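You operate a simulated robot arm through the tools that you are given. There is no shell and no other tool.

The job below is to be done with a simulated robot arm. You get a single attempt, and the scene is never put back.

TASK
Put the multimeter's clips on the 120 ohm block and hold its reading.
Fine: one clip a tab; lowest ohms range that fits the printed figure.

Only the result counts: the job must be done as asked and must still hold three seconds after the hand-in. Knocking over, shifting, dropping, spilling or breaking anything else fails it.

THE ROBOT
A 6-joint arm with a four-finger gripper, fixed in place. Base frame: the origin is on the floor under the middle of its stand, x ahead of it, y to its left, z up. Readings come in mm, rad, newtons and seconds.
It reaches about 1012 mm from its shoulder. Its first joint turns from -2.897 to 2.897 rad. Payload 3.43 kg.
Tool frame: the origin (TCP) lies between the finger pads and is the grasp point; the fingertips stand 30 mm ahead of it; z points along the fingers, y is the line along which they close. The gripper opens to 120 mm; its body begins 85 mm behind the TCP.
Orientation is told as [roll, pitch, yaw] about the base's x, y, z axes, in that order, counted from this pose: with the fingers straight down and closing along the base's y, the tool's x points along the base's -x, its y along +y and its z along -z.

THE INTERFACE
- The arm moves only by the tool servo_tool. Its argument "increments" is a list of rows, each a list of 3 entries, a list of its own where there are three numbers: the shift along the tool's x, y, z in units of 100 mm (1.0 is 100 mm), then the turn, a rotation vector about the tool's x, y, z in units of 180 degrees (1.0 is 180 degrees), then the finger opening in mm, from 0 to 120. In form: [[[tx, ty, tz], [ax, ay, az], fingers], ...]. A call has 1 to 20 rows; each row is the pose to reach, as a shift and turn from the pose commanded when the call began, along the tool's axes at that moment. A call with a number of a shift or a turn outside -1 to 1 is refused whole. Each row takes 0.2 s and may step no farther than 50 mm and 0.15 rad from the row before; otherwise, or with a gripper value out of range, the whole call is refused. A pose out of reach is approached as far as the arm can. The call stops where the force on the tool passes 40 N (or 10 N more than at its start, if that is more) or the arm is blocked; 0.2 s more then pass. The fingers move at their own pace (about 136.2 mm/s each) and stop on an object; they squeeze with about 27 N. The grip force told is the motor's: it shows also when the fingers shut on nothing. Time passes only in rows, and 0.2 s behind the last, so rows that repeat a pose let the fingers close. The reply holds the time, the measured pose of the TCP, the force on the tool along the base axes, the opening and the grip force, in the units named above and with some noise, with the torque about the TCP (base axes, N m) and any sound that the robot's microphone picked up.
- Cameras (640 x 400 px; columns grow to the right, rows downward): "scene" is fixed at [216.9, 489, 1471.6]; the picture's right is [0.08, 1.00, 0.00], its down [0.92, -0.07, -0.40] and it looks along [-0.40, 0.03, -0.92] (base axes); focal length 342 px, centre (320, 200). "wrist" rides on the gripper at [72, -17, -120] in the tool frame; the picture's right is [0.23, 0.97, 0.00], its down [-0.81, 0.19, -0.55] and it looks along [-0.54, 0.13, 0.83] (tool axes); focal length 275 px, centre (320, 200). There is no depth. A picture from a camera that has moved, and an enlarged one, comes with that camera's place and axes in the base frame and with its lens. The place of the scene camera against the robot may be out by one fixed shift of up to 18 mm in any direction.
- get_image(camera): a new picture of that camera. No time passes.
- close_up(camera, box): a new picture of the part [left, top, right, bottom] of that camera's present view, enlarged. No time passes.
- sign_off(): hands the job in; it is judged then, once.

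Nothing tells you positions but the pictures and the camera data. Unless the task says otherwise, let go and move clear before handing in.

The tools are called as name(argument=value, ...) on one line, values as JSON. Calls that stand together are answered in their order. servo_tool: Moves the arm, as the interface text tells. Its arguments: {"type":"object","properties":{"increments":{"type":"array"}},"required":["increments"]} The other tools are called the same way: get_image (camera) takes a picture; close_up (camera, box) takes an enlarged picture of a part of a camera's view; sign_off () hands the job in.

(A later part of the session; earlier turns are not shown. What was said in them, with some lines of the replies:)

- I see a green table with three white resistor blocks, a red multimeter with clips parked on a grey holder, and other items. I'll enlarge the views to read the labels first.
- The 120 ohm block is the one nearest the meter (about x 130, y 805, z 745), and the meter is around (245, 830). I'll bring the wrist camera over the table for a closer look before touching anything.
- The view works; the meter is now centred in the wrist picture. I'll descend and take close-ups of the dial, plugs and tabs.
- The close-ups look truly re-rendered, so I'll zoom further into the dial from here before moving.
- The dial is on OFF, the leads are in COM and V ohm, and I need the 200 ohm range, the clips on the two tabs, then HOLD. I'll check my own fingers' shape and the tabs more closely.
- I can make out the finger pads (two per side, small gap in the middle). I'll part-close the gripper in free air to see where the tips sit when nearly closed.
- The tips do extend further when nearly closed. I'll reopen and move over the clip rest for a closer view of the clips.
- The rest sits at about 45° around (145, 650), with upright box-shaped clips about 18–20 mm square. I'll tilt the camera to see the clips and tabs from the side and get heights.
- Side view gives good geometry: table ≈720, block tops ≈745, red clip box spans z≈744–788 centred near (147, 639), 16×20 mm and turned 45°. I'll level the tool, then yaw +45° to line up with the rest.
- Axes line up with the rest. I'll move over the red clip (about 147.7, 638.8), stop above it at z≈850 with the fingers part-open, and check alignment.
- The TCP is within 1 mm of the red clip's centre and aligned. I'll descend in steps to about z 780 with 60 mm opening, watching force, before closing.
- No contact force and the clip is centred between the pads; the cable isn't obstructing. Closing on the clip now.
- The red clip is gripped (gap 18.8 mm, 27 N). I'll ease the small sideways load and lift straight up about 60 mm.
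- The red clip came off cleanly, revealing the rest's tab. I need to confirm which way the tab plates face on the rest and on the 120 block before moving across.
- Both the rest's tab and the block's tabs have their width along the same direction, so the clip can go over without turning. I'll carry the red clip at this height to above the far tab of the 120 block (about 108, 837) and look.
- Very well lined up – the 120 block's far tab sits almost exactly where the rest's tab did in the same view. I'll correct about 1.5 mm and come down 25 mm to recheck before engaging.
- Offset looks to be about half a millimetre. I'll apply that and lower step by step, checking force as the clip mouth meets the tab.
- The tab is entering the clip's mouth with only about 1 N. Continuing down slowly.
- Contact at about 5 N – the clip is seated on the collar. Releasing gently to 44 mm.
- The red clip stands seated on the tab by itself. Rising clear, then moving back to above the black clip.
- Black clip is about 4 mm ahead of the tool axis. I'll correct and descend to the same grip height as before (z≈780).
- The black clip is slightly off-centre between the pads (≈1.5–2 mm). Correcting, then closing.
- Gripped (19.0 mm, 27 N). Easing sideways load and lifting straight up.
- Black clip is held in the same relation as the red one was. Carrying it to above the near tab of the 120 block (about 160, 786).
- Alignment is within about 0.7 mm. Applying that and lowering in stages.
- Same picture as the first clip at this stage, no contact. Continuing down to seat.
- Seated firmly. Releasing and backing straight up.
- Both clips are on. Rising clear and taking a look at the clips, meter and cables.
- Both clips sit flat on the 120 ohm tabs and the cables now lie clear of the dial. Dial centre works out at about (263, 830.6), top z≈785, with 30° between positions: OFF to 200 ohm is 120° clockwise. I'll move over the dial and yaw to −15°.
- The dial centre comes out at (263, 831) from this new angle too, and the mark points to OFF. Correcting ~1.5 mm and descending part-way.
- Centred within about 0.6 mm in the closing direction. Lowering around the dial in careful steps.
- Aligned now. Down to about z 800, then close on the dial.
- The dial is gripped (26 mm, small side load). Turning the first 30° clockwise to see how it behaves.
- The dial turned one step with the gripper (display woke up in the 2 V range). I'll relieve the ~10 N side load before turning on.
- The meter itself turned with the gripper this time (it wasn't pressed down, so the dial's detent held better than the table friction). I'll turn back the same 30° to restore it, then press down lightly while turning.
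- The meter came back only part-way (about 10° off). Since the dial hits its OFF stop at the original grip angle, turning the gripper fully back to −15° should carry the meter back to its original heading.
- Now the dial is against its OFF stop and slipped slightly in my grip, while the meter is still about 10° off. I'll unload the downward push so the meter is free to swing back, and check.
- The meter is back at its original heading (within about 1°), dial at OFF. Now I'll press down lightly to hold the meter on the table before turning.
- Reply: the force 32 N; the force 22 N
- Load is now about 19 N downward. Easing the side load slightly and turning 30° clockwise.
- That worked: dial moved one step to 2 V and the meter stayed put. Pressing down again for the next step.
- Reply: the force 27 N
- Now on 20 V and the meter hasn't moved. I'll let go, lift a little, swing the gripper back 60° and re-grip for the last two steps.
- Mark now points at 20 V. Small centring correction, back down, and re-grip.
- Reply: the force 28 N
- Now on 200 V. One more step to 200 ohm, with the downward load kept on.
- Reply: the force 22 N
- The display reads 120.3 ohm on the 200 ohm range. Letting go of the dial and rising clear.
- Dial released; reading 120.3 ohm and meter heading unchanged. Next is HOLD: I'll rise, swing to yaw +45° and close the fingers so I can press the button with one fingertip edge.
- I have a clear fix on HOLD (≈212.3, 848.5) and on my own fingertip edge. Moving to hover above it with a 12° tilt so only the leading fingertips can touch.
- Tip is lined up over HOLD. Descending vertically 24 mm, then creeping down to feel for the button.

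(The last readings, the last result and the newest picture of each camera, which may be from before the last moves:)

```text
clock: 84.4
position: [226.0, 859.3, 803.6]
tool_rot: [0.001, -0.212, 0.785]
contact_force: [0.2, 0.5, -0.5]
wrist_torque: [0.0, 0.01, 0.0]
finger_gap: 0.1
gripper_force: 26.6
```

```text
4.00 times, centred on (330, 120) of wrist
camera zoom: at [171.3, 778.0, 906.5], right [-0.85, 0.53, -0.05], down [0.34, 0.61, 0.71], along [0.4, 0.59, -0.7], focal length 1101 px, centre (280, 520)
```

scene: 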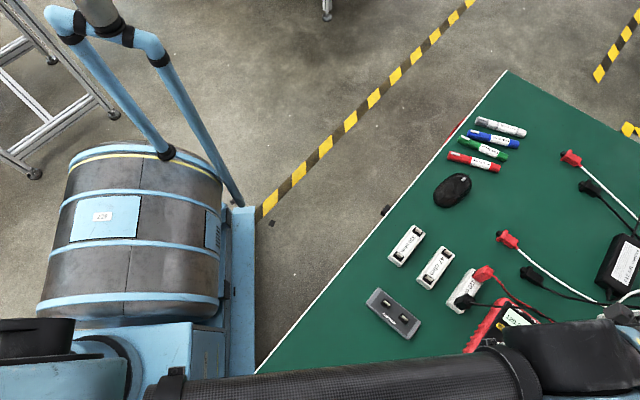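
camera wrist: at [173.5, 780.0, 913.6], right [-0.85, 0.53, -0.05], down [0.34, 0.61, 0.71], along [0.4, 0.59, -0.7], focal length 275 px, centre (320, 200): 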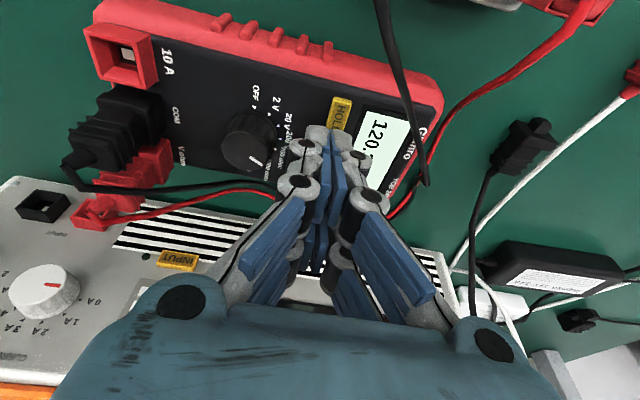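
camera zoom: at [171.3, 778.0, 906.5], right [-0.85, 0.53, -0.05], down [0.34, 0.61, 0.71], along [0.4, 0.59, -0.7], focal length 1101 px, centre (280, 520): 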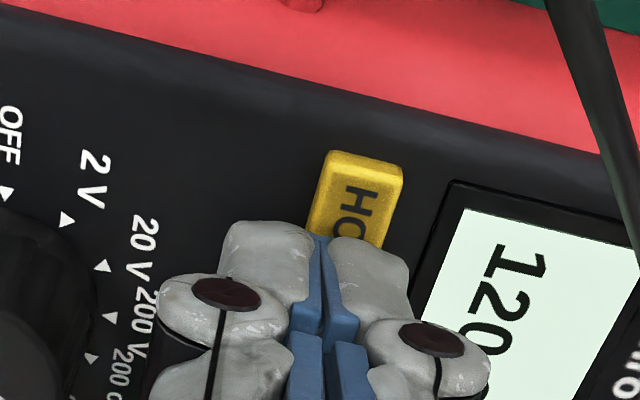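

servo_tool(increments=[[[0.002, 0, 0.01], [0, 0, 0], 0], [[0.002, 0, 0.01], [0, 0, 0], 0]])

servo_tool(increments=[[[0.002, 0, 0.01], [0, 0, 0], 0], [[0.002, 0, 0.01], [0, 0, 0], 0]])

close_up(camera="wrist", box=[260, 70, 420, 190])

```text
clock: 85.0
position: [227.4, 858.9, 804.0]
tool_rot: [0.001, -0.212, 0.784]
contact_force: [-0.5, 0.4, 0.1]
wrist_torque: [0.01, 0.02, 0.01]
finger_gap: 0.0
gripper_force: 26.8
```

```text
clock: 85.6
position: [225.3, 857.5, 802.4]
tool_rot: [0.0, -0.211, 0.786]
contact_force: [0.1, -0.1, -0.8]
wrist_torque: [0.02, 0.0, -0.02]
finger_gap: 0.0
gripper_force: 27.1
```

```text
3.33 times, centred on (340, 130) of wrist
camera zoom: at [171.1, 777.8, 904.4], right [-0.85, 0.53, -0.05], down [0.34, 0.61, 0.71], along [0.4, 0.59, -0.7], focal length 918 px, centre (253, 433)
```

zoom: 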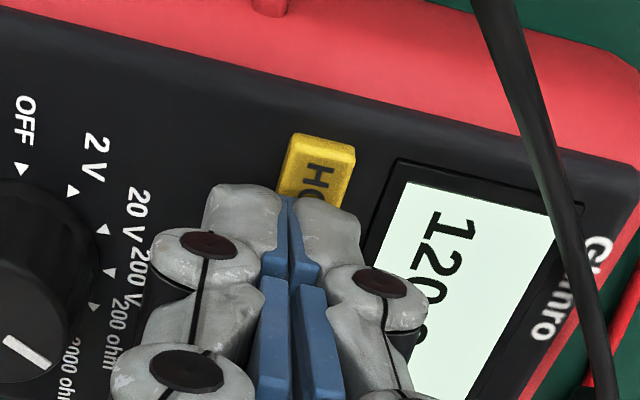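

servo_tool(increments=[[[0.002, 0, 0.01], [0, 0, 0], 0], [[0.002, 0, 0.01], [0, 0, 0], 0]])

servo_tool(increments=[[[0.002, 0, 0.01], [0, 0, 0], 0], [[0.002, 0, 0.01], [0, 0, 0], 0]])

close_up(camera="wrist", box=[260, 70, 420, 190])

```text
clock: 86.2
position: [226.5, 858.3, 801.0]
tool_rot: [0.003, -0.209, 0.783]
contact_force: [0.2, 0.2, -0.4]
wrist_torque: [-0.01, 0.03, -0.02]
finger_gap: 0.0
gripper_force: 26.1
```

```text
clock: 86.8
position: [225.8, 859.0, 800.6]
tool_rot: [0.002, -0.211, 0.786]
contact_force: [-0.7, 0.5, 0.2]
wrist_torque: [0.0, 0.02, -0.02]
finger_gap: 6.1
gripper_force: 27.1
```

```text
3.33 times, centred on (340, 130) of wrist
camera zoom: at [171.3, 778.0, 902.5], right [-0.85, 0.53, -0.05], down [0.34, 0.61, 0.71], along [0.4, 0.59, -0.7], focal length 918 px, centre (253, 433)
```

zoom: 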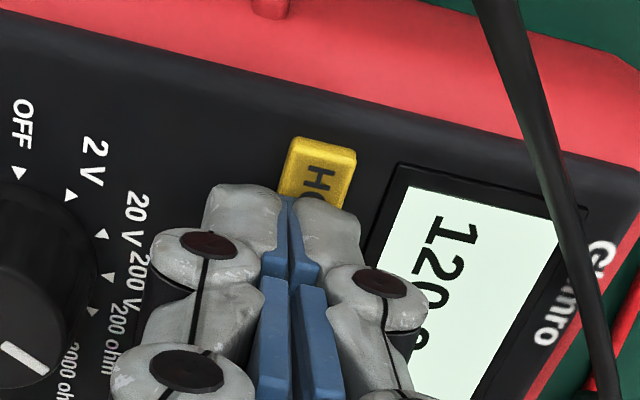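

get_image(camera="wrist")

close_up(camera="wrist", box=[290, 100, 370, 160])

get_image(camera="scene")

```text
taken
camera wrist: at [171.3, 778.0, 902.5], right [-0.85, 0.53, -0.05], down [0.34, 0.61, 0.71], along [0.4, 0.59, -0.7], focal length 275 px, centre (320, 200)
```

wrist: 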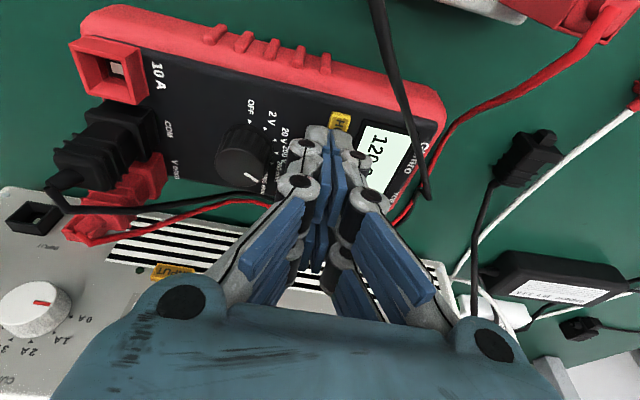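

```text
6.67 times, centred on (330, 130) of wrist
camera zoom: at [171.3, 778.0, 902.5], right [-0.85, 0.53, -0.05], down [0.34, 0.61, 0.71], along [0.4, 0.59, -0.7], focal length 1835 px, centre (253, 667)
```

zoom: 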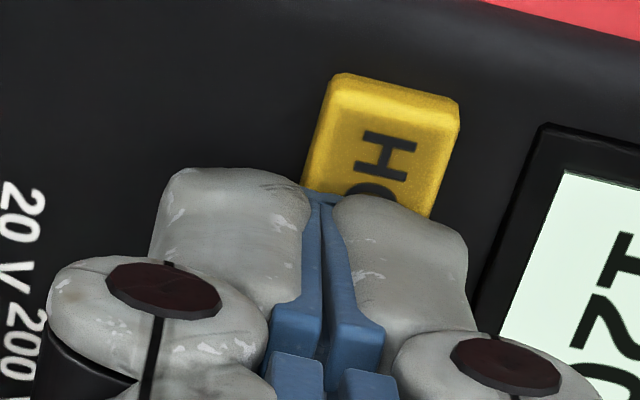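

```text
taken
```

scene: 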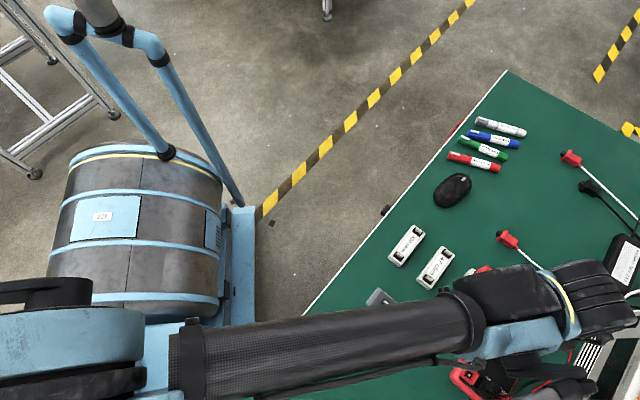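

The tip is only just about at button height. Continuing in 1 mm steps.

servo_tool(increments=[[[0.002, 0, 0.01], [0, 0, 0], 0], [[0.002, 0, 0.01], [0, 0, 0], 0]])

servo_tool(increments=[[[0.002, 0, 0.01], [0, 0, 0], 0], [[0.002, 0, 0.01], [0, 0, 0], 0]])

close_up(camera="wrist", box=[260, 70, 420, 190])

```text
clock: 87.4
position: [227.3, 858.4, 799.7]
tool_rot: [0.002, -0.212, 0.786]
contact_force: [-0.3, 0.2, 2.3]
wrist_torque: [-0.06, 0.01, 0.04]
finger_gap: 5.8
gripper_force: 27.2
heard: click
```

```text
clock: 88.0
position: [228.0, 859.7, 798.4]
tool_rot: [0.001, -0.211, 0.786]
contact_force: [0.0, -0.8, 2.9]
wrist_torque: [-0.06, 0.05, 0.01]
finger_gap: 5.9
gripper_force: 26.8
```

```text
3.33 times, centred on (340, 130) of wrist
camera zoom: at [171.4, 778.2, 900.7], right [-0.85, 0.53, -0.05], down [0.34, 0.61, 0.71], along [0.4, 0.59, -0.7], focal length 918 px, centre (253, 433)
```

zoom: 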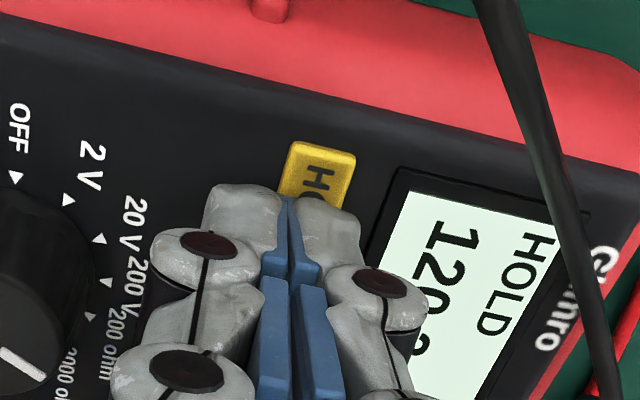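

A click was heard and the display now shows HOLD. Lifting straight off the button.

servo_tool(increments=[[[-0.01, 0, -0.05], [0, 0, 0], 0], [[-0.03, 0, -0.15], [0, 0, 0], 0], [[-0.08, 0, -0.39], [0, 0, 0], 0], [[-0.14, 0, -0.65], [0, 0, 0], 0], [[-0.2, 0, -0.93], [0, 0, 0], 0], [[-0.2, 0, -0.93], [0, 0, 0], 0]])

get_image(camera="wrist")

close_up(camera="wrist", box=[240, 40, 440, 180])

```text
clock: 89.4
position: [226.5, 860.0, 894.2]
tool_rot: [0.002, -0.211, 0.785]
contact_force: [-0.2, -0.3, 0.0]
wrist_torque: [0.03, 0.0, 0.02]
finger_gap: 0.0
gripper_force: 26.9
```

```text
taken
camera wrist: at [171.3, 778.3, 996.0], right [-0.85, 0.53, -0.05], down [0.34, 0.61, 0.71], along [0.4, 0.59, -0.7], focal length 275 px, centre (320, 200)
```

wrist: 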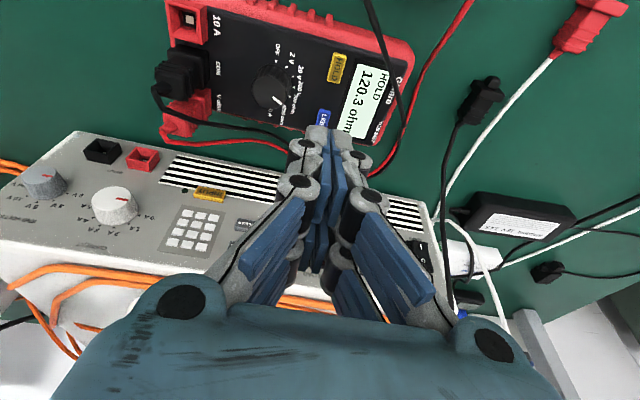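

```text
2.86 times, centred on (340, 110) of wrist
camera zoom: at [171.3, 778.3, 996.0], right [-0.85, 0.53, -0.05], down [0.34, 0.61, 0.71], along [0.4, 0.59, -0.7], focal length 786 px, centre (263, 457)
```

zoom: 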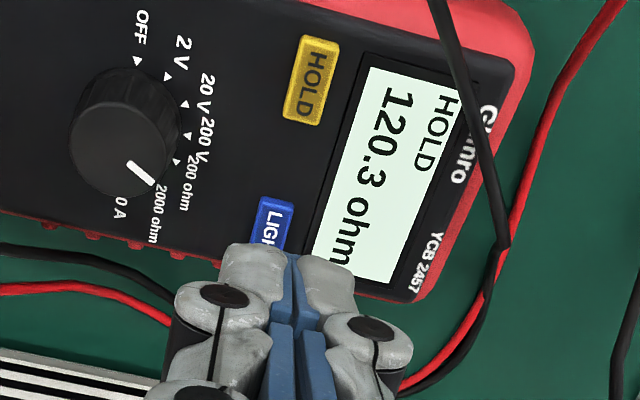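

The display holds "HOLD 120.3 ohm". I'll level, rise and back away, then check the whole scene against the start.

servo_tool(increments=[[[-0.03, 0, -0.2], [0, 0.0222, 0], 20], [[-0.07, 0, -0.45], [0, 0.0444, 0], 40], [[-0.12, 0, -0.7], [0, 0.0667, 0], 60], [[-0.17, 0, -0.95], [0, 0.0667, 0], 60], [[-0.17, 0, -0.95], [0, 0.0667, 0], 60]])

servo_tool(increments=[[[0.3, 0, 0], [0, 0, 0], 100], [[0.6, 0, 0], [0, 0, 0], 120], [[0.95, 0, 0], [0, 0, 0], 120], [[0.95, 0, 0], [0, 0, 0], 120]])

servo_tool(increments=[[[0.3, 0, -0.2], [0, 0, 0], 120], [[0.6, 0, -0.4], [0, 0, 0], 120], [[0.95, 0, -0.5], [0, 0, 0], 120], [[0.95, 0, -0.5], [0, 0, 0], 120]])

get_image(camera="wrist")

get_image(camera="scene")

```text
clock: 90.6
position: [224.7, 855.7, 989.8]
tool_rot: [0.001, -0.001, 0.785]
contact_force: [0.0, 0.3, 0.5]
wrist_torque: [0.04, -0.03, -0.02]
finger_gap: 60.3
gripper_force: 0.1
```

```text
clock: 91.6
position: [156.4, 788.8, 989.2]
tool_rot: [-0.001, -0.003, 0.785]
contact_force: [0.2, 0.5, -0.5]
wrist_torque: [0.0, -0.02, 0.02]
finger_gap: 120.1
gripper_force: 0.1
```

```text
clock: 92.6
position: [90.1, 721.2, 1039.6]
tool_rot: [0.002, -0.002, 0.786]
contact_force: [0.0, -0.1, 0.5]
wrist_torque: [-0.04, -0.03, -0.02]
finger_gap: 119.8
gripper_force: 0.0
```

```text
taken
camera wrist: at [51.0, 657.9, 1159.9], right [-0.85, 0.53, 0.0], down [0.44, 0.71, 0.55], along [0.29, 0.47, -0.83], focal length 275 px, centre (320, 200)
```

wrist: 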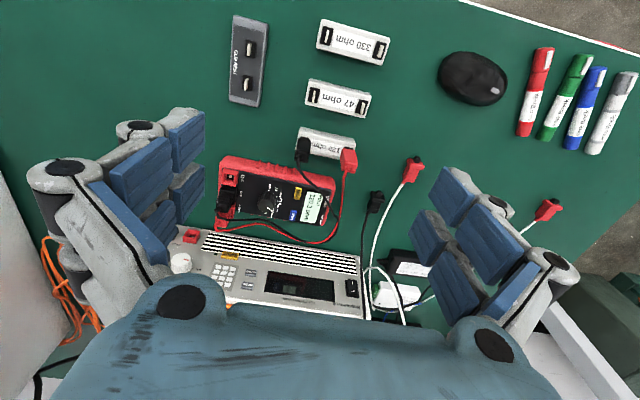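

```text
taken
```

scene: 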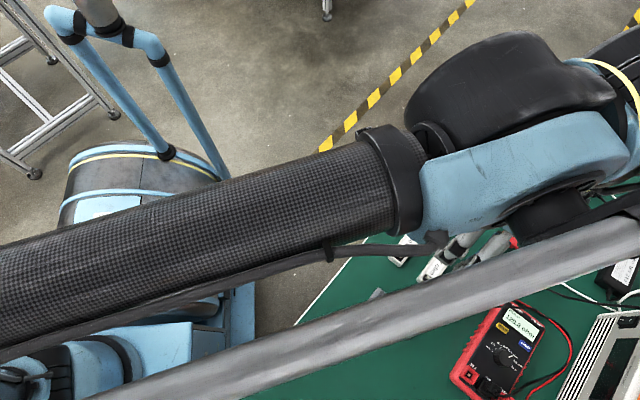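

servo_tool(increments=[[[0.24, -0.16, -0.1], [0, 0, 0], 120], [[0.48, -0.32, -0.2], [0, 0, 0], 120], [[0.71, -0.47, -0.3], [0, 0, 0], 120]])

servo_tool(increments=[[[0.24, -0.16, -0.1], [0, 0, 0], 120], [[0.48, -0.32, -0.2], [0, 0, 0], 120], [[0.71, -0.47, -0.3], [0, 0, 0], 120]])

servo_tool(increments=[[[0.1, -0.24, 0], [0, 0, 0], 120], [[0.2, -0.48, 0], [0, 0, 0], 120], [[0.3, -0.71, 0], [0, 0, 0], 120]])

get_image(camera="scene")

close_up(camera="scene", box=[440, 280, 560, 400])

close_up(camera="scene", box=[360, 210, 500, 340])

```text
clock: 93.4
position: [72.2, 639.1, 1070.7]
tool_rot: [0.002, -0.002, 0.785]
contact_force: [1.1, 0.1, -0.8]
wrist_torque: [-0.01, -0.02, -0.01]
finger_gap: 120.1
gripper_force: 0.1
```

```text
clock: 94.2
position: [54.9, 555.3, 1099.4]
tool_rot: [0.0, -0.002, 0.783]
contact_force: [0.3, 0.6, 0.1]
wrist_torque: [-0.04, -0.02, -0.03]
finger_gap: 120.3
gripper_force: 0.1
```

```text
clock: 95.0
position: [84.8, 484.0, 1099.0]
tool_rot: [0.002, -0.002, 0.786]
contact_force: [1.0, 0.8, -0.3]
wrist_torque: [-0.03, -0.01, -0.04]
finger_gap: 120.0
gripper_force: 0.1
```

```text
taken
```

scene: 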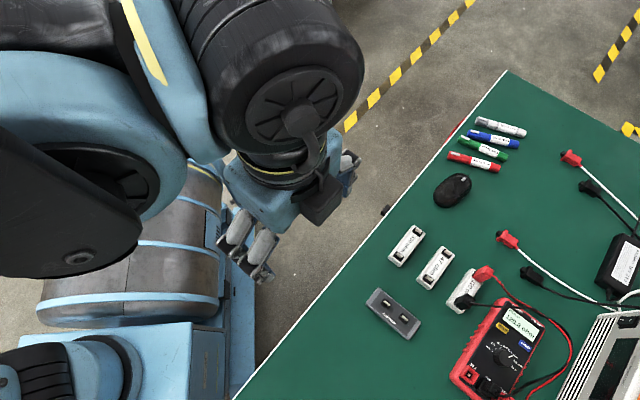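

```text
3.33 times, centred on (500, 340) of scene
camera zoom: at [216.9, 489.0, 1471.6], right [0.08, 1.0, 0.0], down [0.92, -0.07, -0.4], along [-0.4, 0.03, -0.92], focal length 1140 px, centre (-280, -267)
```

zoom: 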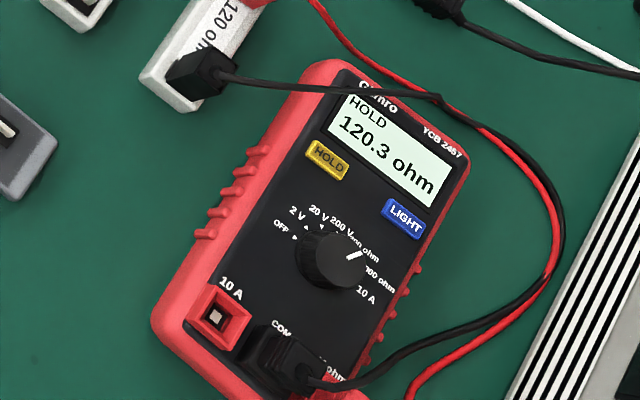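

```text
3.08 times, centred on (430, 275) of scene
camera zoom: at [216.9, 489.0, 1471.6], right [0.08, 1.0, 0.0], down [0.92, -0.07, -0.4], along [-0.4, 0.03, -0.92], focal length 1052 px, centre (-18, -31)
```

zoom: 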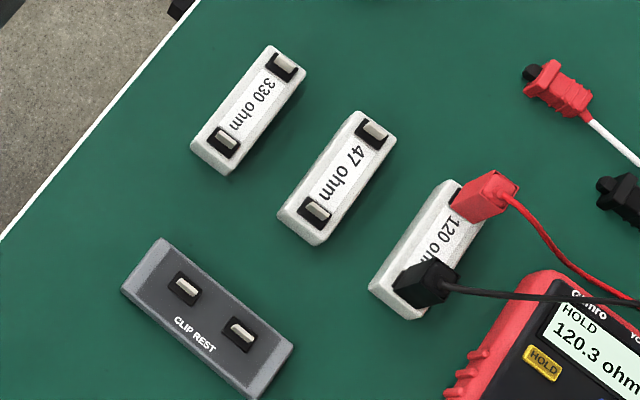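

The scene matches the start: meter, blocks, rest and everything else are where they were. Both clips sit on the 120 ohm block, the dial is on 200 ohm, and the display shows HOLD 120.3 ohm. The arm is clear, so I'm handing in.

sign_off()

```text
The job is handed in.
```

The multimeter's clips are on the 120 ohm block, one per tab: red on the far tab, black on the near one. The dial is on the 200 ohm range, and the display is held at 120.3 ohm.

While I was turning the dial, the meter itself swung about 30°. I turned it back, and in the final scene pictures it sits within roughly a millimetre of its starting position and at its original heading. The other blocks, the clip rest and the rest of the table look unchanged from the start.

The gripper is open and well clear of the table. The job has been handed in, but I got no result back from the judging.
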